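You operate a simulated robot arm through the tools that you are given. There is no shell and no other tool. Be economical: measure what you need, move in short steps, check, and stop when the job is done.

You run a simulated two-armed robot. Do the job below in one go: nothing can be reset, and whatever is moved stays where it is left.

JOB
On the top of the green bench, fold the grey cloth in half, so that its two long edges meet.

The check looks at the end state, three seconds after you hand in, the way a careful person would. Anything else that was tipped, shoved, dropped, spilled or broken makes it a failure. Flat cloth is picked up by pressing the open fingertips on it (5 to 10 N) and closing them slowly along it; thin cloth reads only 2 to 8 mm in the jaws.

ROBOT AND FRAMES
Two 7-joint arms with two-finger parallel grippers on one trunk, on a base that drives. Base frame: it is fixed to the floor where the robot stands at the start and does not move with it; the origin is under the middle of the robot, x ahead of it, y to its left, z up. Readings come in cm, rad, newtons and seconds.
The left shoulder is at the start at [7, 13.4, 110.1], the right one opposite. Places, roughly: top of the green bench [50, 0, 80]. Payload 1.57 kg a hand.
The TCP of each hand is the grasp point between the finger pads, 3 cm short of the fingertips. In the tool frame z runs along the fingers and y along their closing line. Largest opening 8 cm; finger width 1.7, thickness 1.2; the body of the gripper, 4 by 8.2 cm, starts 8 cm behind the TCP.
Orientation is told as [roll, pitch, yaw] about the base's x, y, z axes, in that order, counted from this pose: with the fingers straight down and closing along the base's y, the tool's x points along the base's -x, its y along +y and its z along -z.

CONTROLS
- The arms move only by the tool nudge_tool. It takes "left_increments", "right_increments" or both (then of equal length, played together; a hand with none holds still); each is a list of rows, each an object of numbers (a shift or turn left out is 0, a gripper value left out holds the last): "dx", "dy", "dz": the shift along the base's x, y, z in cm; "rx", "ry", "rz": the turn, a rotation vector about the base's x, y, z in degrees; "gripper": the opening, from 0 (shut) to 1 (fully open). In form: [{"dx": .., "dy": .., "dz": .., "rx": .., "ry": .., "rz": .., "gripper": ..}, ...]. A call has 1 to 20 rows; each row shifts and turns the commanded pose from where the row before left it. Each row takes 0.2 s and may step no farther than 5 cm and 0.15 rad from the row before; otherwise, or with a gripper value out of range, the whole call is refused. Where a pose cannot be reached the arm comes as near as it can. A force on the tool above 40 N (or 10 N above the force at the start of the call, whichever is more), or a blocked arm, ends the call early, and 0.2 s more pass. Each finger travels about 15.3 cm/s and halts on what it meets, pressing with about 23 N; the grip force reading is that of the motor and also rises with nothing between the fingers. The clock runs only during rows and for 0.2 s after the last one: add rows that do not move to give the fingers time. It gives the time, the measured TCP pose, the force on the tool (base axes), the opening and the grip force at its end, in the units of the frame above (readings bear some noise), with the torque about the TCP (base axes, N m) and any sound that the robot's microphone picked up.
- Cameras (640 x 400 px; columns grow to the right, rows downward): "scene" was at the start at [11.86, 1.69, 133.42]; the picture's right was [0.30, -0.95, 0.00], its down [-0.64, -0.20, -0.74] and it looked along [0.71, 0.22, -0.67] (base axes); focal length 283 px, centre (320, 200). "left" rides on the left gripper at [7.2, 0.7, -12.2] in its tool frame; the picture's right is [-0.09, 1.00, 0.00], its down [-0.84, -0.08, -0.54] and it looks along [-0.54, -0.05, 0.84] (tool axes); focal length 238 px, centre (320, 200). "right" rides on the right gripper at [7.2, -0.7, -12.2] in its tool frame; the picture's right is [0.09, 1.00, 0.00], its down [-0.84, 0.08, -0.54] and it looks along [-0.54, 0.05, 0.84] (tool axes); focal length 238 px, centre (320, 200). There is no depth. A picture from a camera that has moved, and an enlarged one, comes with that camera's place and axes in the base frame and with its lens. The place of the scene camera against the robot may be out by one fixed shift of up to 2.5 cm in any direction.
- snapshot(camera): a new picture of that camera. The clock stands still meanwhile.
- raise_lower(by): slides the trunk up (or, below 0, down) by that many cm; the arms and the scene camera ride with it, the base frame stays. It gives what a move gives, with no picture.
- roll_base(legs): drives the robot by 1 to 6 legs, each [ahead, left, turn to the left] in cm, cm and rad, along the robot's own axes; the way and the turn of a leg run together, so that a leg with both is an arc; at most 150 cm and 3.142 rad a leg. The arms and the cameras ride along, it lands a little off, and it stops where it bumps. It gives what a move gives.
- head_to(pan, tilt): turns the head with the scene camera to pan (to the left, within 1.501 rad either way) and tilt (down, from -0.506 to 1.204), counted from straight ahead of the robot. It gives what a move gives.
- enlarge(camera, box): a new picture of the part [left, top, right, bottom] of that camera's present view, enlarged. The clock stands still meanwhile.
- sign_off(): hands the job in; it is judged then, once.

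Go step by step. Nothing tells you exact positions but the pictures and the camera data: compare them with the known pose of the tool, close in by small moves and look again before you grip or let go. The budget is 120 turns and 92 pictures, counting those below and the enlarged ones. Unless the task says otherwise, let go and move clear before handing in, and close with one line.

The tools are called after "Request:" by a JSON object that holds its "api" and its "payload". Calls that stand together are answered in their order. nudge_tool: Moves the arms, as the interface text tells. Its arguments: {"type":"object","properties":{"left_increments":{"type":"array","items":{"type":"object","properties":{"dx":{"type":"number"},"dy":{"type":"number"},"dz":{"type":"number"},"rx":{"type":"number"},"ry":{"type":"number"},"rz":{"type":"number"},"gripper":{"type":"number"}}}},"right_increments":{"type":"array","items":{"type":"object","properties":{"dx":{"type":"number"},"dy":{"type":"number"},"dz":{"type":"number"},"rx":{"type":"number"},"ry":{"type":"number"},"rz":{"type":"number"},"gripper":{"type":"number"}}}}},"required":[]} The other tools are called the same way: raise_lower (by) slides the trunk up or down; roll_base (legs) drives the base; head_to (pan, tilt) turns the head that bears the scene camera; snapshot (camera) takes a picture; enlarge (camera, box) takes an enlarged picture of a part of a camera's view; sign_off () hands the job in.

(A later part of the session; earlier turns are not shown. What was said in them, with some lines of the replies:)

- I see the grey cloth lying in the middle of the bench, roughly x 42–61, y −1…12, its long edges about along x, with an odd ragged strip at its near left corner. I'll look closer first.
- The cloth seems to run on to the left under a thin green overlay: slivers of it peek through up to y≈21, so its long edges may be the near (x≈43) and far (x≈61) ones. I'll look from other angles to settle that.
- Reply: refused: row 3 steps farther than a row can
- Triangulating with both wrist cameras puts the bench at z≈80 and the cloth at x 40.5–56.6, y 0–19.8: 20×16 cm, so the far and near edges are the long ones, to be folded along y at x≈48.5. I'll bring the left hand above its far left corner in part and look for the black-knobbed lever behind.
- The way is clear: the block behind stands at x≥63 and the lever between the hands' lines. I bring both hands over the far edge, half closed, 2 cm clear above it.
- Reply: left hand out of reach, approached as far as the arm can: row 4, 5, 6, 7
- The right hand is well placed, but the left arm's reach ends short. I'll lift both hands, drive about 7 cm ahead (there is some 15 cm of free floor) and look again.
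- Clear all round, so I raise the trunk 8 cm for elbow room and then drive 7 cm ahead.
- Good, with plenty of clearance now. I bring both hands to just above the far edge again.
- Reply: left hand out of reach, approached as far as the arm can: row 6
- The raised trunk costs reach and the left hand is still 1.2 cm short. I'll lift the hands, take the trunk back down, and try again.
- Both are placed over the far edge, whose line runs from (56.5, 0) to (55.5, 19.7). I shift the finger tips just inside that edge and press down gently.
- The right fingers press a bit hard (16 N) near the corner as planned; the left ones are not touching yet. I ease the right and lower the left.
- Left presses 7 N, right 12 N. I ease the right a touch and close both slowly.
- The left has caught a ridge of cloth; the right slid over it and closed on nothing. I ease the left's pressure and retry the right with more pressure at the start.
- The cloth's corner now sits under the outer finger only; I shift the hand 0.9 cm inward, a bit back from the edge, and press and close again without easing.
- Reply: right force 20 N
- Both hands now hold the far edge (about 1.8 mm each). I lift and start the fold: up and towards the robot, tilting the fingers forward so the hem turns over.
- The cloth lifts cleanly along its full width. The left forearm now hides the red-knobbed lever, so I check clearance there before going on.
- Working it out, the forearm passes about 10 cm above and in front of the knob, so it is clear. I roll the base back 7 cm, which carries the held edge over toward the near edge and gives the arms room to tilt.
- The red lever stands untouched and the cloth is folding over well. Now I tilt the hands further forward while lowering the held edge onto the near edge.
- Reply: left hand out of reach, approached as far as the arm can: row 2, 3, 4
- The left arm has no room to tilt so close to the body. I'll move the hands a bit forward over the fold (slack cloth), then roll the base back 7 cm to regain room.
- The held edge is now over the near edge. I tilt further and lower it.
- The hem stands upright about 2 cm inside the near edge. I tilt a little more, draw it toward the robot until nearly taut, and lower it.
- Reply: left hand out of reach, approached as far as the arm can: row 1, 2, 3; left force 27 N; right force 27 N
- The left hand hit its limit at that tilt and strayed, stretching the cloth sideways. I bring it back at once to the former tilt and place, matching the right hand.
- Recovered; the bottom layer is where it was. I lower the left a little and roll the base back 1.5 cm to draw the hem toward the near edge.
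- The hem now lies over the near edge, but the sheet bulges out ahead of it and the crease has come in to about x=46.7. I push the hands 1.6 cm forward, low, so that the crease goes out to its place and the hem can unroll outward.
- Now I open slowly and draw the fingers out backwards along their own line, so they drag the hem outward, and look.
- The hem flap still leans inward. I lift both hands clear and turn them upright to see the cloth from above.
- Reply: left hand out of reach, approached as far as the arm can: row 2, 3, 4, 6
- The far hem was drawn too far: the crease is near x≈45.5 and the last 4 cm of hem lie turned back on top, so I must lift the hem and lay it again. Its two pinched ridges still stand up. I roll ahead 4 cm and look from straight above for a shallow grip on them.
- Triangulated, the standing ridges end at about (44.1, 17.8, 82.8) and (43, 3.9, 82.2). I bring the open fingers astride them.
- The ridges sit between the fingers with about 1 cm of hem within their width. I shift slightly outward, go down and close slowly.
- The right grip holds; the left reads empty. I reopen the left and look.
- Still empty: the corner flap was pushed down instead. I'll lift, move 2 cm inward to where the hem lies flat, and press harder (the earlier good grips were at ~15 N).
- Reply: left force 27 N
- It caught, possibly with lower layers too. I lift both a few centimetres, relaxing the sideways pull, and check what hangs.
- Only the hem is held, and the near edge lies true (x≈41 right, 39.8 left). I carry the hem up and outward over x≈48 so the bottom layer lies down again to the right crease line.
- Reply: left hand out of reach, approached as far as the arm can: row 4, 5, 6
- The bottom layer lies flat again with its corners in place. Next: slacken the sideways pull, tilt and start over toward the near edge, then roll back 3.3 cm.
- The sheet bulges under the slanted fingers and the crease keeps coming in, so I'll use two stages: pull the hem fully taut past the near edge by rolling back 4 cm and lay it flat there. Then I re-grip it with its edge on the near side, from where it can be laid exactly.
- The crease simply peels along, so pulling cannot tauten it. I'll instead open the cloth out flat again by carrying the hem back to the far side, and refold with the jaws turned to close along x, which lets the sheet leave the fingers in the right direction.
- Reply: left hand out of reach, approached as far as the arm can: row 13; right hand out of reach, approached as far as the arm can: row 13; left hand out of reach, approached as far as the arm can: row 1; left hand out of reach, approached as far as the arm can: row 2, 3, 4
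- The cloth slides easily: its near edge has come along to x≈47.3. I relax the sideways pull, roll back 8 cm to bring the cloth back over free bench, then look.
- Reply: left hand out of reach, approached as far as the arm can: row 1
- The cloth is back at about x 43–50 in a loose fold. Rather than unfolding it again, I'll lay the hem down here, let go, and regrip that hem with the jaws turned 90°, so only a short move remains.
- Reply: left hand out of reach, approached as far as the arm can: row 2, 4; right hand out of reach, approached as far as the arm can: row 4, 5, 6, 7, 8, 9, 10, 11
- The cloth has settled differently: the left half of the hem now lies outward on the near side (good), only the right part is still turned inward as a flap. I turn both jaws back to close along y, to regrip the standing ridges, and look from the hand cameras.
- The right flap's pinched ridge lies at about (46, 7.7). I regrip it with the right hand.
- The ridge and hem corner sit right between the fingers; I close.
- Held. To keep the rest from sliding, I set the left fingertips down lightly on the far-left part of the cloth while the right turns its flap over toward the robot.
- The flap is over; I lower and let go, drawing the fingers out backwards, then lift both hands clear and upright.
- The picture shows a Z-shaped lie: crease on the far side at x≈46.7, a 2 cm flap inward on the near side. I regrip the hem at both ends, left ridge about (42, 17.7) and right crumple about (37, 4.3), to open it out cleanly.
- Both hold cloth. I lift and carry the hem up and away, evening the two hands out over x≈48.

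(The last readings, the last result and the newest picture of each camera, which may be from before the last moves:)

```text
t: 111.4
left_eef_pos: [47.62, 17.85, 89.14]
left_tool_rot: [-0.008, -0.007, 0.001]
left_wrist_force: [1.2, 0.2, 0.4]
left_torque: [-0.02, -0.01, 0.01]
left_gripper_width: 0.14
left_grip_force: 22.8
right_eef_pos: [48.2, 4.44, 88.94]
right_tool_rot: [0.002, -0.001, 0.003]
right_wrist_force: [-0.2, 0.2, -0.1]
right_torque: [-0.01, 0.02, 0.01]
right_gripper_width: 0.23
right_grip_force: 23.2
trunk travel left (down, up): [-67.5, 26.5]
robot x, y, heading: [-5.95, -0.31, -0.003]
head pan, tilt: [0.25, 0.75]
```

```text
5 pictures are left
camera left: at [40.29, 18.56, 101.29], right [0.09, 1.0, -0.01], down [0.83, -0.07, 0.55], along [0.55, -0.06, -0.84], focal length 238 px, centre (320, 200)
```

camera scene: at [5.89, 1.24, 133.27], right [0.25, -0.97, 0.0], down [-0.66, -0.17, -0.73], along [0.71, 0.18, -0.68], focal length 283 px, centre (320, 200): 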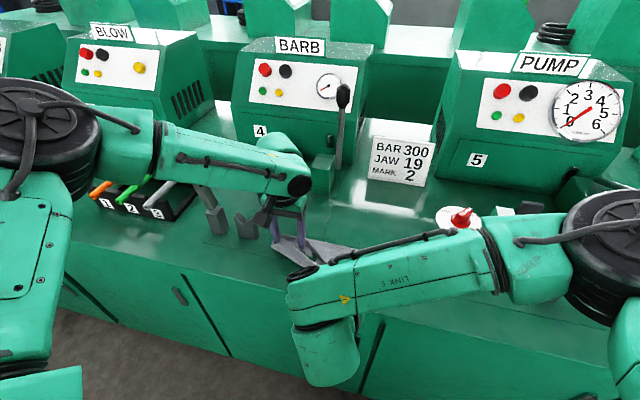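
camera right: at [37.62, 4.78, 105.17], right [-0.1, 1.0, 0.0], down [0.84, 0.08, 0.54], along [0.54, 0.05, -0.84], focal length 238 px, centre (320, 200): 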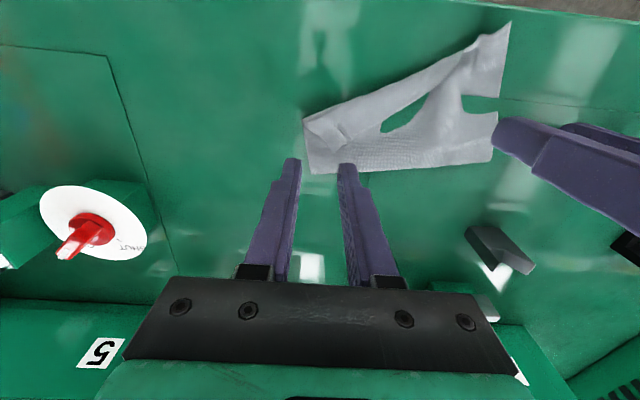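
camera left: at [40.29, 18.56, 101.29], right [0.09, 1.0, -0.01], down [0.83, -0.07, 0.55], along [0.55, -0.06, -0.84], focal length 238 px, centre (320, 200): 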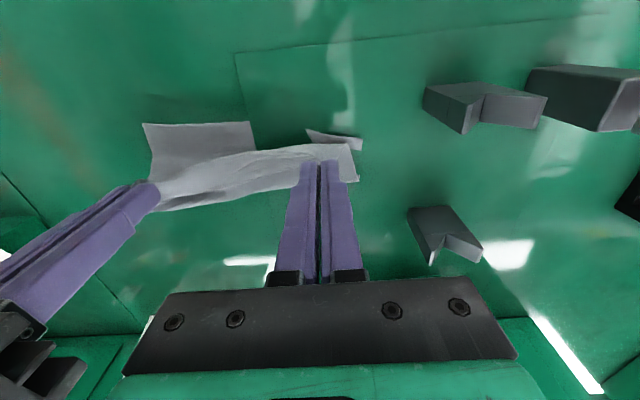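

The near edge shows again (x≈45), with the sheet drooping in front of the fingers. I'll raise the hem and roll ahead so the sheet hangs straight up from the half line; then it can be tipped over taut and dropped flat like a page.

Request:
{"api": "nudge_tool", "payload": {"left_increments": [{"dz": 0.6}, {"dz": 0.6}, {}], "right_increments": [{"dz": 0.6}, {"dz": 0.7}, {}]}}

Request:
{"api": "roll_base", "payload": {"legs": [[2.5, 0, 0], [2.5, 0, 0]]}}

Request:
{"api": "snapshot", "payload": {"camera": "left"}}

```text
t: 112.2
left_eef_pos: [47.78, 17.82, 90.26]
left_tool_rot: [-0.007, -0.005, 0.0]
left_wrist_force: [0.2, -0.1, 0.6]
left_torque: [0.02, 0.01, -0.01]
left_gripper_width: 0.1
left_grip_force: 22.1
right_eef_pos: [48.23, 4.36, 90.2]
right_tool_rot: [0.001, 0.0, 0.003]
right_wrist_force: [0.2, -0.5, -0.8]
right_torque: [-0.02, -0.03, 0.04]
right_gripper_width: 0.22
right_grip_force: 23.1
trunk travel left (down, up): [-67.5, 26.5]
robot x, y, heading: [-5.95, -0.24, 0.002]
head pan, tilt: [0.25, 0.75]
```

```text
t: 113.4
left_eef_pos: [52.28, 17.63, 90.4]
left_tool_rot: [-0.008, -0.01, 0.003]
left_wrist_force: [-0.5, -0.2, 0.1]
left_torque: [0.01, -0.04, 0.0]
left_gripper_width: 0.13
left_grip_force: 23.1
right_eef_pos: [52.73, 4.37, 90.39]
right_tool_rot: [0.002, -0.005, 0.003]
right_wrist_force: [-1.1, -0.8, -0.7]
right_torque: [-0.03, -0.02, 0.02]
right_gripper_width: 0.24
right_grip_force: 22.9
trunk travel left (down, up): [-67.5, 26.5]
robot x, y, heading: [-1.12, -0.41, -0.002]
head pan, tilt: [0.25, 0.75]
```

```text
4 pictures are left
camera left: at [45.09, 18.45, 102.66], right [0.09, 1.0, -0.01], down [0.83, -0.07, 0.55], along [0.55, -0.06, -0.83], focal length 238 px, centre (320, 200)
```

left: 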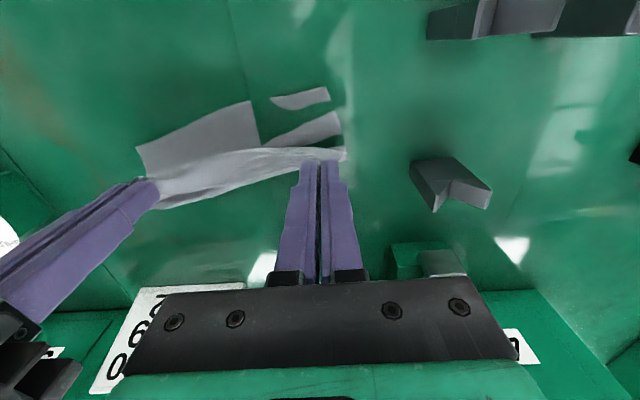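

The cloth just follows the hem when I roll. Better: lift it until it hangs freely, then lower it while moving away, so the near half lies flat and the other half stands up straight. I use arm motion only.

Request:
{"api": "nudge_tool", "payload": {"left_increments": [{"dz": 1}, {"dx": -0.9, "dz": 0.9}, {"dx": -0.9, "dz": 0.9}, {"dx": -0.9, "dz": 0.9}, {"dx": -0.9, "dz": 0.9}, {"dx": -0.9, "dz": 0.9}, {"dx": -0.9, "dz": 0.9}, {"dx": -0.9, "dz": 0.9}, {"dx": -0.9, "dz": 0.9}, {"dx": -0.9, "dz": 0.6}, {}, {}, {}, {}, {}], "right_increments": [{"dz": 1}, {"dx": -0.9, "dz": 0.9}, {"dx": -0.9, "dz": 0.9}, {"dx": -0.9, "dz": 0.9}, {"dx": -0.9, "dz": 0.9}, {"dx": -0.9, "dz": 0.9}, {"dx": -0.9, "dz": 0.9}, {"dx": -0.9, "dz": 0.9}, {"dx": -0.9, "dz": 0.9}, {"dx": -0.9, "dz": 0.6}, {}, {}, {}, {}, {}]}}

Request:
{"api": "enlarge", "payload": {"camera": "scene", "box": [220, 140, 460, 290]}}

```text
t: 116.6
left_eef_pos: [44.53, 17.76, 99.02]
left_tool_rot: [-0.008, -0.005, 0.002]
left_wrist_force: [0.3, 0.3, 1.1]
left_torque: [0.03, -0.01, -0.03]
left_gripper_width: 0.11
left_grip_force: 23.6
right_eef_pos: [44.98, 4.54, 99.05]
right_tool_rot: [0.003, -0.001, 0.004]
right_wrist_force: [0.2, -0.4, -0.4]
right_torque: [0.02, 0.03, 0.02]
right_gripper_width: 0.23
right_grip_force: 22.7
trunk travel left (down, up): [-67.5, 26.5]
robot x, y, heading: [-0.95, 0.1, -0.002]
head pan, tilt: [0.25, 0.75]
```

```text
2.67 times, centred on (340, 215) of scene
camera zoom: at [10.84, 1.26, 133.27], right [0.25, -0.97, 0.0], down [-0.66, -0.17, -0.73], along [0.71, 0.18, -0.68], focal length 756 px, centre (267, 160)
```

zoom: 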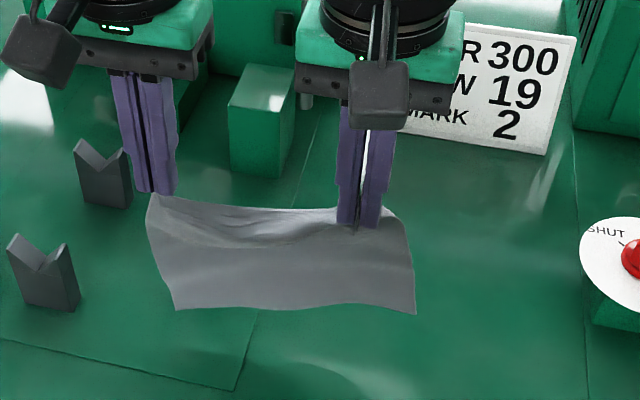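

It hangs free and flat. Since the held hem naturally leads its sheet toward the robot, I'll fold the other way: bottom edge set down at x≈48, lower while moving toward the robot to lay half, then bring the hem back out onto that edge, with no awkward tilt.

Request:
{"api": "nudge_tool", "payload": {"left_increments": [{"dx": 0.5}, {"dx": 0.7}, {"dx": 0.8}, {"dx": 0.8}, {"dx": 0.7}, {"dx": 0.3}, {}, {}, {}, {"dz": -0.5}, {"dz": -0.4}, {"dz": -0.3, "dx": -0.2}, {}, {}], "right_increments": [{"dx": 0.5}, {"dx": 0.7}, {"dx": 0.8}, {"dx": 0.8}, {"dx": 0.7}, {"dx": 0.3}, {}, {}, {}, {"dz": -0.5}, {"dz": -0.4}, {"dz": -0.3, "dx": -0.2}, {}, {}]}}

Request:
{"api": "nudge_tool", "payload": {"left_increments": [{"dx": -0.3, "dz": -0.3}, {"dx": -0.4, "dz": -0.4}, {"dx": -0.4, "dz": -0.4}, {"dx": -0.4, "dz": -0.4}, {"dx": -0.4, "dz": -0.4}, {"dx": -0.4, "dz": -0.4}, {"dx": -0.4, "dz": -0.4}, {"dx": -0.4, "dz": -0.4}, {"dx": -0.4, "dz": -0.4}, {"dx": -0.4, "dz": -0.4}, {"dx": -0.4, "dz": -0.4}, {"dx": -0.4, "dz": -0.4}, {"dx": -0.4, "dz": -0.4}, {"dx": -0.4, "dz": -0.4}, {"dx": -0.4, "dz": -0.4}, {"dx": -0.4, "dz": -0.4}, {"dx": -0.4, "dz": -0.4}, {"dx": -0.4, "dz": -0.5}, {}, {}], "right_increments": [{"dx": -0.3, "dz": -0.3}, {"dx": -0.4, "dz": -0.4}, {"dx": -0.4, "dz": -0.4}, {"dx": -0.4, "dz": -0.4}, {"dx": -0.4, "dz": -0.4}, {"dx": -0.4, "dz": -0.4}, {"dx": -0.4, "dz": -0.4}, {"dx": -0.4, "dz": -0.4}, {"dx": -0.4, "dz": -0.4}, {"dx": -0.4, "dz": -0.4}, {"dx": -0.4, "dz": -0.4}, {"dx": -0.4, "dz": -0.4}, {"dx": -0.4, "dz": -0.4}, {"dx": -0.4, "dz": -0.4}, {"dx": -0.4, "dz": -0.4}, {"dx": -0.4, "dz": -0.4}, {"dx": -0.4, "dz": -0.4}, {"dx": -0.4, "dz": -0.5}, {}, {}]}}

Request:
{"api": "enlarge", "payload": {"camera": "scene", "box": [220, 160, 460, 310]}}

```text
t: 119.6
left_eef_pos: [48.1, 17.65, 97.77]
left_tool_rot: [-0.007, -0.005, 0.0]
left_wrist_force: [-0.1, 0.4, 0.1]
left_torque: [-0.01, 0.0, 0.0]
left_gripper_width: 0.12
left_grip_force: 23.2
right_eef_pos: [48.74, 4.42, 97.94]
right_tool_rot: [0.001, -0.001, 0.003]
right_wrist_force: [-1.0, 0.1, 0.3]
right_torque: [-0.01, -0.01, -0.03]
right_gripper_width: 0.23
right_grip_force: 23.5
trunk travel left (down, up): [-67.5, 26.5]
robot x, y, heading: [-1.26, 0.14, -0.004]
head pan, tilt: [0.25, 0.75]
```

```text
t: 123.8
left_eef_pos: [41.13, 17.71, 90.6]
left_tool_rot: [-0.009, -0.005, 0.002]
left_wrist_force: [0.4, -0.9, 0.7]
left_torque: [0.03, -0.05, -0.01]
left_gripper_width: 0.13
left_grip_force: 22.9
right_eef_pos: [41.41, 4.26, 90.65]
right_tool_rot: [0.003, -0.001, 0.003]
right_wrist_force: [-0.1, -0.2, -0.7]
right_torque: [0.0, 0.02, -0.02]
right_gripper_width: 0.21
right_grip_force: 22.8
trunk travel left (down, up): [-67.5, 26.5]
robot x, y, heading: [-1.09, -0.14, -0.002]
head pan, tilt: [0.25, 0.75]
```

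```text
2.67 times, centred on (340, 235) of scene
camera zoom: at [10.85, 1.26, 133.27], right [0.25, -0.97, 0.0], down [-0.66, -0.17, -0.73], along [0.71, 0.18, -0.68], focal length 756 px, centre (267, 107)
```

zoom: 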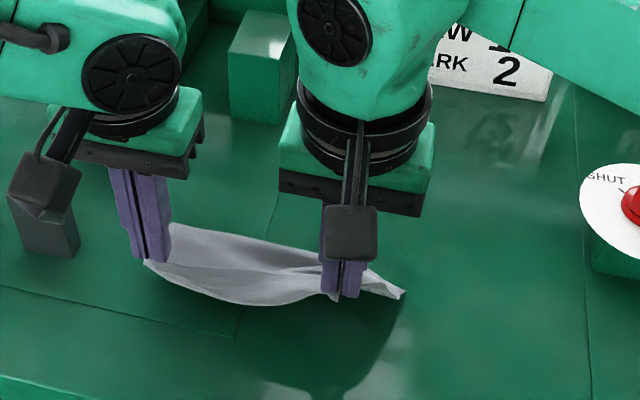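

The lower half now trails away on the far side, its edge at about x≈50.2, just as wanted. I bring the hem back out and down in an arc onto that edge.

Request:
{"api": "nudge_tool", "payload": {"left_increments": [{"dx": 0.5}, {"dx": 0.6, "dz": -0.1}, {"dx": 0.6, "dz": -0.2}, {"dx": 0.6, "dz": -0.2}, {"dx": 0.6, "dz": -0.3}, {"dx": 0.6, "dz": -0.3}, {"dx": 0.6, "dz": -0.4}, {"dx": 0.6, "dz": -0.4}, {"dx": 0.6, "dz": -0.5}, {"dx": 0.6, "dz": -0.5}, {"dx": 0.5, "dz": -0.5}, {"dx": 0.5, "dz": -0.5}, {"dx": 0.5, "dz": -0.6}, {"dx": 0.4, "dz": -0.6}, {"dx": 0.4, "dz": -0.6}, {"dx": 0.3, "dz": -0.6}, {"dx": 0.3, "dz": -0.4}, {}, {}], "right_increments": [{"dx": 0.5}, {"dx": 0.6, "dz": -0.1}, {"dx": 0.6, "dz": -0.2}, {"dx": 0.6, "dz": -0.2}, {"dx": 0.6, "dz": -0.3}, {"dx": 0.6, "dz": -0.3}, {"dx": 0.6, "dz": -0.4}, {"dx": 0.6, "dz": -0.4}, {"dx": 0.6, "dz": -0.5}, {"dx": 0.6, "dz": -0.5}, {"dx": 0.5, "dz": -0.5}, {"dx": 0.5, "dz": -0.5}, {"dx": 0.5, "dz": -0.6}, {"dx": 0.4, "dz": -0.6}, {"dx": 0.4, "dz": -0.6}, {"dx": 0.3, "dz": -0.6}, {"dx": 0.2, "dz": -0.4}, {}, {}]}}

Request:
{"api": "snapshot", "payload": {"camera": "left"}}

```text
t: 127.8
left_eef_pos: [50.0, 17.86, 83.93]
left_tool_rot: [-0.006, -0.005, 0.001]
left_wrist_force: [0.3, 0.7, 0.4]
left_torque: [0.0, -0.03, -0.01]
left_gripper_width: 0.07
left_grip_force: 23.0
right_eef_pos: [50.12, 4.33, 83.91]
right_tool_rot: [0.002, -0.001, 0.003]
right_wrist_force: [-0.8, 0.2, -0.4]
right_torque: [0.02, 0.02, -0.03]
right_gripper_width: 0.24
right_grip_force: 23.1
trunk travel left (down, up): [-67.5, 26.5]
robot x, y, heading: [-0.7, -0.01, -0.005]
head pan, tilt: [0.25, 0.75]
```

```text
1 pictures are left
camera left: at [42.69, 18.47, 96.14], right [0.09, 1.0, -0.01], down [0.83, -0.07, 0.55], along [0.54, -0.06, -0.84], focal length 238 px, centre (320, 200)
```

left: 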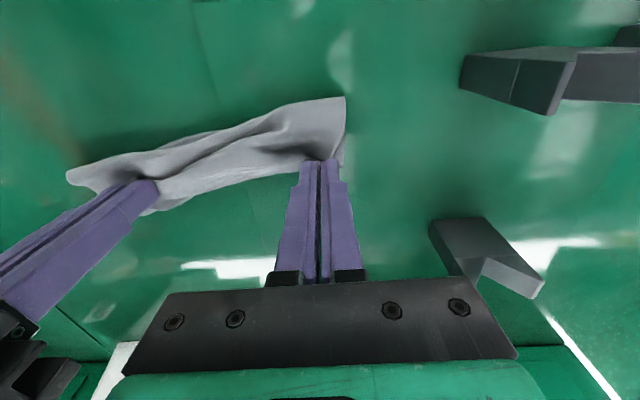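

With one picture left I can't fully judge the slack, but the hem is on the far edge and the fold faces the robot. I pin the hem with the right hand, let go with the left, and lightly wipe the loose sheet toward the fold.

Request:
{"api": "nudge_tool", "payload": {"left_increments": [{"dz": -0.4}, {"dz": -0.25}, {"gripper": 0.05}, {"gripper": 0.12}, {"gripper": 0.25}, {"dz": 0.5}, {"dz": 1.5}, {"dz": 2}, {"dz": 1}, {}], "right_increments": [{"dz": -0.4}, {"dz": -0.3}, {"dz": -0.1}, {}, {}, {}, {}, {}, {}, {}]}}

Request:
{"api": "nudge_tool", "payload": {"left_increments": [{"dx": -1, "dy": -1.4, "gripper": 0.6}, {"dx": -0.5, "dy": -0.8}, {"dz": -2}, {"dz": -1.5}, {"dz": -0.9}, {"dx": -0.5}, {"dx": -0.5}, {"dx": -0.6}, {"dx": -0.6}, {"dx": -0.6}, {"dx": -0.6}, {"dx": -0.6}, {"dx": -0.6}, {"dx": -0.6}, {"dx": -0.6}, {"dz": 1}, {"dz": 3}, {}]}}

```text
t: 130.0
left_eef_pos: [49.7, 17.76, 88.44]
left_tool_rot: [-0.006, -0.005, 0.0]
left_wrist_force: [-0.1, 1.1, 0.0]
left_torque: [-0.03, -0.01, 0.0]
left_gripper_width: 1.99
left_grip_force: 0.0
right_eef_pos: [50.18, 4.4, 83.12]
right_tool_rot: [0.001, -0.002, 0.004]
right_wrist_force: [1.3, 0.8, 6.7]
right_torque: [0.08, -0.03, -0.04]
right_gripper_width: 0.26
right_grip_force: 22.5
trunk travel left (down, up): [-67.5, 26.5]
robot x, y, heading: [-1.18, 0.05, -0.002]
head pan, tilt: [0.25, 0.75]
```

```text
t: 133.8
left_eef_pos: [42.39, 15.62, 87.94]
left_tool_rot: [-0.007, -0.004, 0.001]
left_wrist_force: [-0.7, 0.3, 0.9]
left_torque: [0.02, 0.0, 0.0]
left_gripper_width: 4.8
left_grip_force: 0.1
right_eef_pos: [50.2, 4.37, 83.14]
right_tool_rot: [0.001, -0.002, 0.003]
right_wrist_force: [1.0, -0.2, 7.5]
right_torque: [0.06, 0.0, 0.01]
right_gripper_width: 0.24
right_grip_force: 22.5
trunk travel left (down, up): [-67.5, 26.5]
robot x, y, heading: [-1.08, 0.25, -0.003]
head pan, tilt: [0.25, 0.75]
```

Now the same mirrored: the left pins the hem, the right lets go and wipes its side.

Request:
{"api": "nudge_tool", "payload": {"left_increments": [{"dx": 3}, {"dx": 3.6, "dy": 0.8}, {"dz": -2.5}, {"dz": -1.5}, {"dz": -0.5}, {"dz": -0.2}, {}]}}

Request:
{"api": "nudge_tool", "payload": {"right_increments": [{"gripper": 0.05}, {"gripper": 0.12}, {"gripper": 0.25}, {"dz": 0.6}, {"dz": 2}, {"dz": 2}, {"dx": -1, "dy": 1.2, "gripper": 0.5}, {"dx": -0.6, "dy": 0.8}, {"dz": -2}, {"dz": -2}, {"dx": -0.6}, {"dx": -0.7}, {"dx": -0.7}, {"dx": -0.7}, {"dx": -0.7}, {"dx": -0.7}, {"dx": -0.7}, {"dx": -0.7}, {"dx": -0.6}, {"dz": 2}]}}

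Request:
{"api": "nudge_tool", "payload": {"left_increments": [{"dz": 1}, {"dz": 3}, {"dz": 4}, {"dz": 4}, {"dy": 2}, {"dy": 2}, {"dx": -2}, {"dx": -3}, {"dx": -3}, {}], "right_increments": [{"dz": 2}, {"dz": 3}, {"dz": 4}, {"dy": -3}, {"dy": -3}, {"dy": -3}, {"dy": -3}, {"dy": -2}, {}, {}]}}

Request:
{"api": "snapshot", "payload": {"camera": "left"}}

```text
t: 135.4
left_eef_pos: [49.08, 16.46, 83.29]
left_tool_rot: [-0.009, -0.009, 0.002]
left_wrist_force: [-0.2, 0.3, -0.2]
left_torque: [-0.01, 0.01, -0.01]
left_gripper_width: 4.82
left_grip_force: 0.1
right_eef_pos: [50.16, 4.36, 83.28]
right_tool_rot: [0.002, -0.002, 0.005]
right_wrist_force: [0.3, -0.2, 6.5]
right_torque: [0.06, 0.02, 0.01]
right_gripper_width: 0.24
right_grip_force: 23.0
trunk travel left (down, up): [-67.5, 26.5]
robot x, y, heading: [-1.08, 0.23, -0.0]
head pan, tilt: [0.25, 0.75]
```

```text
t: 139.6
left_eef_pos: [49.01, 16.51, 83.29]
left_tool_rot: [-0.009, -0.009, 0.0]
left_wrist_force: [-0.5, -0.7, 0.1]
left_torque: [-0.02, 0.01, -0.02]
left_gripper_width: 4.78
left_grip_force: 0.0
right_eef_pos: [42.52, 6.56, 85.74]
right_tool_rot: [0.003, -0.002, 0.003]
right_wrist_force: [0.0, -0.4, -0.2]
right_torque: [-0.01, 0.0, 0.0]
right_gripper_width: 4.0
right_grip_force: 0.0
trunk travel left (down, up): [-67.5, 26.5]
robot x, y, heading: [-1.15, -0.37, -0.004]
head pan, tilt: [0.25, 0.75]
```

```text
t: 141.8
left_eef_pos: [41.16, 20.3, 95.19]
left_tool_rot: [-0.009, -0.004, 0.003]
left_wrist_force: [-0.6, 0.1, 0.6]
left_torque: [0.0, 0.06, 0.02]
left_gripper_width: 4.79
left_grip_force: 0.0
right_eef_pos: [42.58, -7.62, 94.76]
right_tool_rot: [0.003, 0.0, 0.004]
right_wrist_force: [0.4, -0.2, -0.6]
right_torque: [0.01, 0.04, 0.03]
right_gripper_width: 3.98
right_grip_force: 0.0
trunk travel left (down, up): [-67.5, 26.5]
robot x, y, heading: [-1.18, 0.09, -0.001]
head pan, tilt: [0.25, 0.75]
```

```text
0 pictures are left
camera left: at [34.01, 20.99, 107.44], right [0.09, 1.0, -0.01], down [0.83, -0.07, 0.55], along [0.54, -0.06, -0.84], focal length 238 px, centre (320, 200)
```

left: 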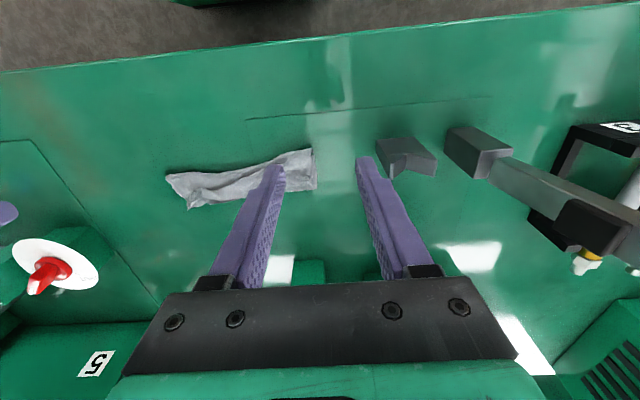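

The strip is now narrower than a half fold, so it is not yet right, and I have no pictures left. I'll make one more careful try by dead reckoning: regrip the far edge, hang the cloth and lay it again, watching widths and forces.

Request:
{"api": "nudge_tool", "payload": {"left_increments": [{"dx": 2.8, "dy": -0.9, "gripper": 0.3}, {"dx": 2.8, "dy": -0.9}, {"dx": 2.8, "dy": -0.9}, {}, {"dz": -4}, {"dz": -4}, {"dz": -2.5}, {"dz": -1}, {"dz": -0.4}, {"dz": -0.2}, {}], "right_increments": [{"dx": 2, "dy": 3, "gripper": 0.3}, {"dx": 2, "dy": 3}, {"dx": 2, "dy": 3}, {"dx": 1.3, "dy": 3}, {"dz": -4}, {"dz": -4}, {"dz": -2.2}, {"dz": -0.8}, {"dz": -0.5}, {"dz": -0.2}, {}]}}

```text
t: 144.2
left_eef_pos: [49.3, 17.56, 83.06]
left_tool_rot: [-0.008, -0.005, 0.001]
left_wrist_force: [1.2, 0.5, 1.2]
left_torque: [-0.03, -0.02, 0.01]
left_gripper_width: 2.41
left_grip_force: 0.1
right_eef_pos: [49.79, 4.46, 83.23]
right_tool_rot: [0.005, -0.004, 0.003]
right_wrist_force: [1.3, 0.8, 10.0]
right_torque: [-0.02, 0.01, 0.03]
right_gripper_width: 2.36
right_grip_force: 0.1
trunk travel left (down, up): [-67.5, 26.5]
robot x, y, heading: [-0.92, 0.15, 0.002]
head pan, tilt: [0.25, 0.75]
```

Request:
{"api": "nudge_tool", "payload": {"left_increments": [{"dz": -0.2}, {"dz": -0.1}, {"gripper": 0.27}, {"gripper": 0.24}, {"gripper": 0.21}, {"gripper": 0.18}, {"gripper": 0.15}, {"gripper": 0.12}, {"gripper": 0.1}, {"gripper": 0.08}, {"gripper": 0.06}, {"gripper": 0.04}, {"gripper": 0.02}, {"gripper": 0}, {}, {}], "right_increments": [{"dz": -0.05}, {}, {"gripper": 0.27}, {"gripper": 0.24}, {"gripper": 0.21}, {"gripper": 0.18}, {"gripper": 0.15}, {"gripper": 0.12}, {"gripper": 0.1}, {"gripper": 0.08}, {"gripper": 0.06}, {"gripper": 0.04}, {"gripper": 0.02}, {"gripper": 0}, {}, {}]}}

```text
t: 147.6
left_eef_pos: [49.22, 17.52, 83.18]
left_tool_rot: [-0.006, -0.011, -0.001]
left_wrist_force: [0.2, -1.5, 28.9]
left_torque: [-0.19, 0.18, -0.06]
left_gripper_width: 0.24
left_grip_force: 23.4
right_eef_pos: [49.58, 4.3, 83.23]
right_tool_rot: [0.004, -0.008, 0.004]
right_wrist_force: [1.1, 2.1, 3.9]
right_torque: [0.02, -0.02, -0.02]
right_gripper_width: 0.2
right_grip_force: 23.7
trunk travel left (down, up): [-67.5, 26.5]
robot x, y, heading: [-1.19, 0.13, 0.0]
head pan, tilt: [0.25, 0.75]
```

Both hold cloth. I lift it to hang free again.

Request:
{"api": "nudge_tool", "payload": {"left_increments": [{"dz": 0.8}, {"dz": 1.2, "dx": -0.3}, {"dz": 1.3, "dx": -0.3}, {"dz": 1.3, "dx": -0.4}, {"dz": 1.3, "dx": -0.4}, {"dz": 1.3, "dx": -0.4}, {"dz": 1.3, "dx": -0.4}, {"dz": 1.3, "dx": -0.4}, {"dz": 1.3, "dx": -0.4}, {"dz": 1.3, "dx": -0.4}, {"dz": 1.3, "dx": -0.4}, {"dz": 1.3}, {"dz": 0.6}, {}, {}, {}, {}], "right_increments": [{"dz": 0.8}, {"dz": 1.2, "dx": -0.3}, {"dz": 1.3, "dx": -0.3}, {"dz": 1.3, "dx": -0.4}, {"dz": 1.3, "dx": -0.4}, {"dz": 1.3, "dx": -0.4}, {"dz": 1.3, "dx": -0.4}, {"dz": 1.3, "dx": -0.4}, {"dz": 1.3, "dx": -0.4}, {"dz": 1.3, "dx": -0.4}, {"dz": 1.3, "dx": -0.4}, {"dz": 1.3}, {"dz": 0.6}, {}, {}, {}, {}]}}

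Request:
{"api": "nudge_tool", "payload": {"left_increments": [{"dx": 0.6}, {"dx": 0.8}, {"dx": 0.8}, {"dx": 0.4}, {}, {}, {}, {"dz": -0.5}, {"dz": -0.4}, {"dz": -0.3, "dx": -0.2}, {}, {}], "right_increments": [{"dx": 0.6}, {"dx": 0.8}, {"dx": 0.8}, {"dx": 0.4}, {}, {}, {}, {"dz": -0.5}, {"dz": -0.4}, {"dz": -0.3, "dx": -0.2}, {}, {}]}}

```text
t: 151.2
left_eef_pos: [45.8, 17.62, 98.54]
left_tool_rot: [-0.009, -0.005, 0.001]
left_wrist_force: [0.6, -0.5, 0.6]
left_torque: [0.0, -0.01, 0.0]
left_gripper_width: 0.23
left_grip_force: 23.3
right_eef_pos: [46.15, 4.31, 98.61]
right_tool_rot: [0.001, -0.002, 0.002]
right_wrist_force: [1.3, -0.3, 0.4]
right_torque: [-0.02, 0.01, 0.01]
right_gripper_width: 0.2
right_grip_force: 23.3
trunk travel left (down, up): [-67.5, 26.5]
robot x, y, heading: [-1.08, 0.14, 0.0]
head pan, tilt: [0.25, 0.75]
```

```text
t: 153.8
left_eef_pos: [48.14, 17.61, 97.25]
left_tool_rot: [-0.009, -0.004, 0.003]
left_wrist_force: [-0.2, -0.7, 0.2]
left_torque: [-0.01, -0.03, -0.01]
left_gripper_width: 0.24
left_grip_force: 22.8
right_eef_pos: [48.56, 4.46, 97.44]
right_tool_rot: [0.002, -0.002, 0.002]
right_wrist_force: [-0.8, 0.9, -0.1]
right_torque: [-0.01, 0.0, -0.02]
right_gripper_width: 0.22
right_grip_force: 23.1
trunk travel left (down, up): [-67.5, 26.5]
robot x, y, heading: [-1.08, -0.15, -0.002]
head pan, tilt: [0.25, 0.75]
```

Still gripped. I lower while moving toward the robot, laying the lower half, then return outward on a lower, slacker arc than last time.

Request:
{"api": "nudge_tool", "payload": {"left_increments": [{"dx": -0.3, "dz": -0.3}, {"dx": -0.4, "dz": -0.4}, {"dx": -0.4, "dz": -0.4}, {"dx": -0.4, "dz": -0.4}, {"dx": -0.4, "dz": -0.4}, {"dx": -0.4, "dz": -0.4}, {"dx": -0.4, "dz": -0.4}, {"dx": -0.4, "dz": -0.4}, {"dx": -0.4, "dz": -0.4}, {"dx": -0.4, "dz": -0.4}, {"dx": -0.4, "dz": -0.4}, {"dx": -0.4, "dz": -0.4}, {"dx": -0.4, "dz": -0.4}, {"dx": -0.4, "dz": -0.4}, {"dx": -0.4, "dz": -0.4}, {"dx": -0.4, "dz": -0.4}, {"dx": -0.4, "dz": -0.4}, {"dx": -0.4, "dz": -0.6}, {"dx": -0.4, "dz": -0.6}, {}], "right_increments": [{"dx": -0.3, "dz": -0.3}, {"dx": -0.4, "dz": -0.4}, {"dx": -0.4, "dz": -0.4}, {"dx": -0.4, "dz": -0.4}, {"dx": -0.4, "dz": -0.4}, {"dx": -0.4, "dz": -0.4}, {"dx": -0.4, "dz": -0.4}, {"dx": -0.4, "dz": -0.4}, {"dx": -0.4, "dz": -0.4}, {"dx": -0.4, "dz": -0.4}, {"dx": -0.4, "dz": -0.4}, {"dx": -0.4, "dz": -0.4}, {"dx": -0.4, "dz": -0.4}, {"dx": -0.4, "dz": -0.4}, {"dx": -0.4, "dz": -0.4}, {"dx": -0.4, "dz": -0.4}, {"dx": -0.4, "dz": -0.4}, {"dx": -0.4, "dz": -0.7}, {"dx": -0.4, "dz": -0.7}, {}]}}

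Request:
{"api": "nudge_tool", "payload": {"left_increments": [{"dx": 0.4, "dz": -0.2}, {"dx": 0.5, "dz": -0.2}, {"dx": 0.5, "dz": -0.1}, {"dx": 0.5, "dz": -0.1}, {"dx": 0.5, "dz": -0.2}, {"dx": 0.5, "dz": -0.2}, {"dx": 0.5, "dz": -0.2}, {"dx": 0.5, "dz": -0.3}, {"dx": 0.5, "dz": -0.3}, {"dx": 0.5, "dz": -0.3}, {"dx": 0.5, "dz": -0.3}, {"dx": 0.5, "dz": -0.4}, {"dx": 0.5, "dz": -0.4}, {"dx": 0.5, "dz": -0.5}, {"dx": 0.5, "dz": -0.5}, {"dx": 0.5, "dz": -0.5}, {"dx": 0.5, "dz": -0.5}, {"dx": 0.4, "dz": -0.4}, {"dx": 0.3, "dz": -0.2}, {}], "right_increments": [{"dx": 0.4, "dz": -0.2}, {"dx": 0.5, "dz": -0.2}, {"dx": 0.5, "dz": -0.1}, {"dx": 0.5, "dz": -0.1}, {"dx": 0.5, "dz": -0.2}, {"dx": 0.5, "dz": -0.2}, {"dx": 0.5, "dz": -0.2}, {"dx": 0.5, "dz": -0.3}, {"dx": 0.5, "dz": -0.3}, {"dx": 0.5, "dz": -0.3}, {"dx": 0.5, "dz": -0.3}, {"dx": 0.5, "dz": -0.4}, {"dx": 0.5, "dz": -0.4}, {"dx": 0.5, "dz": -0.5}, {"dx": 0.5, "dz": -0.5}, {"dx": 0.5, "dz": -0.5}, {"dx": 0.5, "dz": -0.5}, {"dx": 0.4, "dz": -0.4}, {"dx": 0.2, "dz": -0.2}, {}]}}

```text
t: 158.0
left_eef_pos: [40.6, 17.68, 89.33]
left_tool_rot: [-0.008, -0.005, 0.002]
left_wrist_force: [0.4, -0.7, 0.3]
left_torque: [0.04, 0.01, -0.01]
left_gripper_width: 0.21
left_grip_force: 23.1
right_eef_pos: [40.88, 4.39, 89.34]
right_tool_rot: [0.001, -0.004, 0.001]
right_wrist_force: [-0.1, 0.8, 0.6]
right_torque: [0.0, 0.01, -0.02]
right_gripper_width: 0.21
right_grip_force: 22.8
trunk travel left (down, up): [-67.5, 26.5]
robot x, y, heading: [-1.27, 0.13, -0.001]
head pan, tilt: [0.25, 0.75]
```

```text
t: 162.2
left_eef_pos: [49.76, 17.63, 83.62]
left_tool_rot: [-0.007, -0.005, 0.002]
left_wrist_force: [-0.7, -0.6, -0.2]
left_torque: [0.01, 0.04, -0.01]
left_gripper_width: 0.21
left_grip_force: 23.3
right_eef_pos: [49.98, 4.4, 83.47]
right_tool_rot: [0.002, -0.001, 0.002]
right_wrist_force: [-0.3, 0.0, -0.8]
right_torque: [0.01, -0.05, -0.04]
right_gripper_width: 0.19
right_grip_force: 23.0
trunk travel left (down, up): [-67.5, 26.5]
robot x, y, heading: [-0.96, -0.06, -0.002]
head pan, tilt: [0.25, 0.75]
```

The hem is laid back on the far edge. I set it down, open slowly, and lift both hands straight up and clear.

Request:
{"api": "nudge_tool", "payload": {"left_increments": [{"dz": -0.2}, {"dz": -0.1}, {"gripper": 0.04}, {"gripper": 0.08}, {"gripper": 0.14}, {"gripper": 0.22}, {}, {"dz": 0.5}, {"dz": 1}, {"dz": 2}, {"dz": 3}, {"dz": 4}, {"dz": 4}, {"dx": -3}, {"dx": -3}, {"dx": -3}, {}], "right_increments": [{"dz": -0.15}, {"dz": -0.05}, {"gripper": 0.04}, {"gripper": 0.08}, {"gripper": 0.14}, {"gripper": 0.22}, {}, {"dz": 0.5}, {"dz": 1}, {"dz": 2}, {"dz": 3}, {"dz": 4}, {"dz": 4}, {"dy": -3}, {"dy": -4}, {"dy": -4}, {}]}}

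```text
t: 165.8
left_eef_pos: [40.65, 17.77, 97.62]
left_tool_rot: [-0.008, -0.005, 0.002]
left_wrist_force: [0.3, 0.5, 0.2]
left_torque: [-0.01, 0.03, 0.0]
left_gripper_width: 1.76
left_grip_force: 0.0
right_eef_pos: [49.85, -6.53, 97.6]
right_tool_rot: [0.001, -0.001, 0.003]
right_wrist_force: [-0.1, -0.7, 0.0]
right_torque: [-0.03, 0.01, 0.02]
right_gripper_width: 1.77
right_grip_force: 0.0
trunk travel left (down, up): [-67.5, 26.5]
robot x, y, heading: [-1.06, 0.16, -0.001]
head pan, tilt: [0.25, 0.75]
```

The cloth is released and both hands are clear above the bench. I have no pictures left to check the result, so I hand in now.

Request:
{"api": "sign_off", "payload": {}}

```text
The job is handed in.
```

I handed the job in without being able to confirm the fold. The last lay-down was done with no pictures left, so I don't know whether the two long edges meet. The last picture I had, before that final try, showed the cloth in a strip about 5 cm wide rather than the 8 cm of a true half fold. The cloth has also shifted a few centimetres from where it started. In the pictures and force readings I had, nothing else on the bench was moved or knocked.
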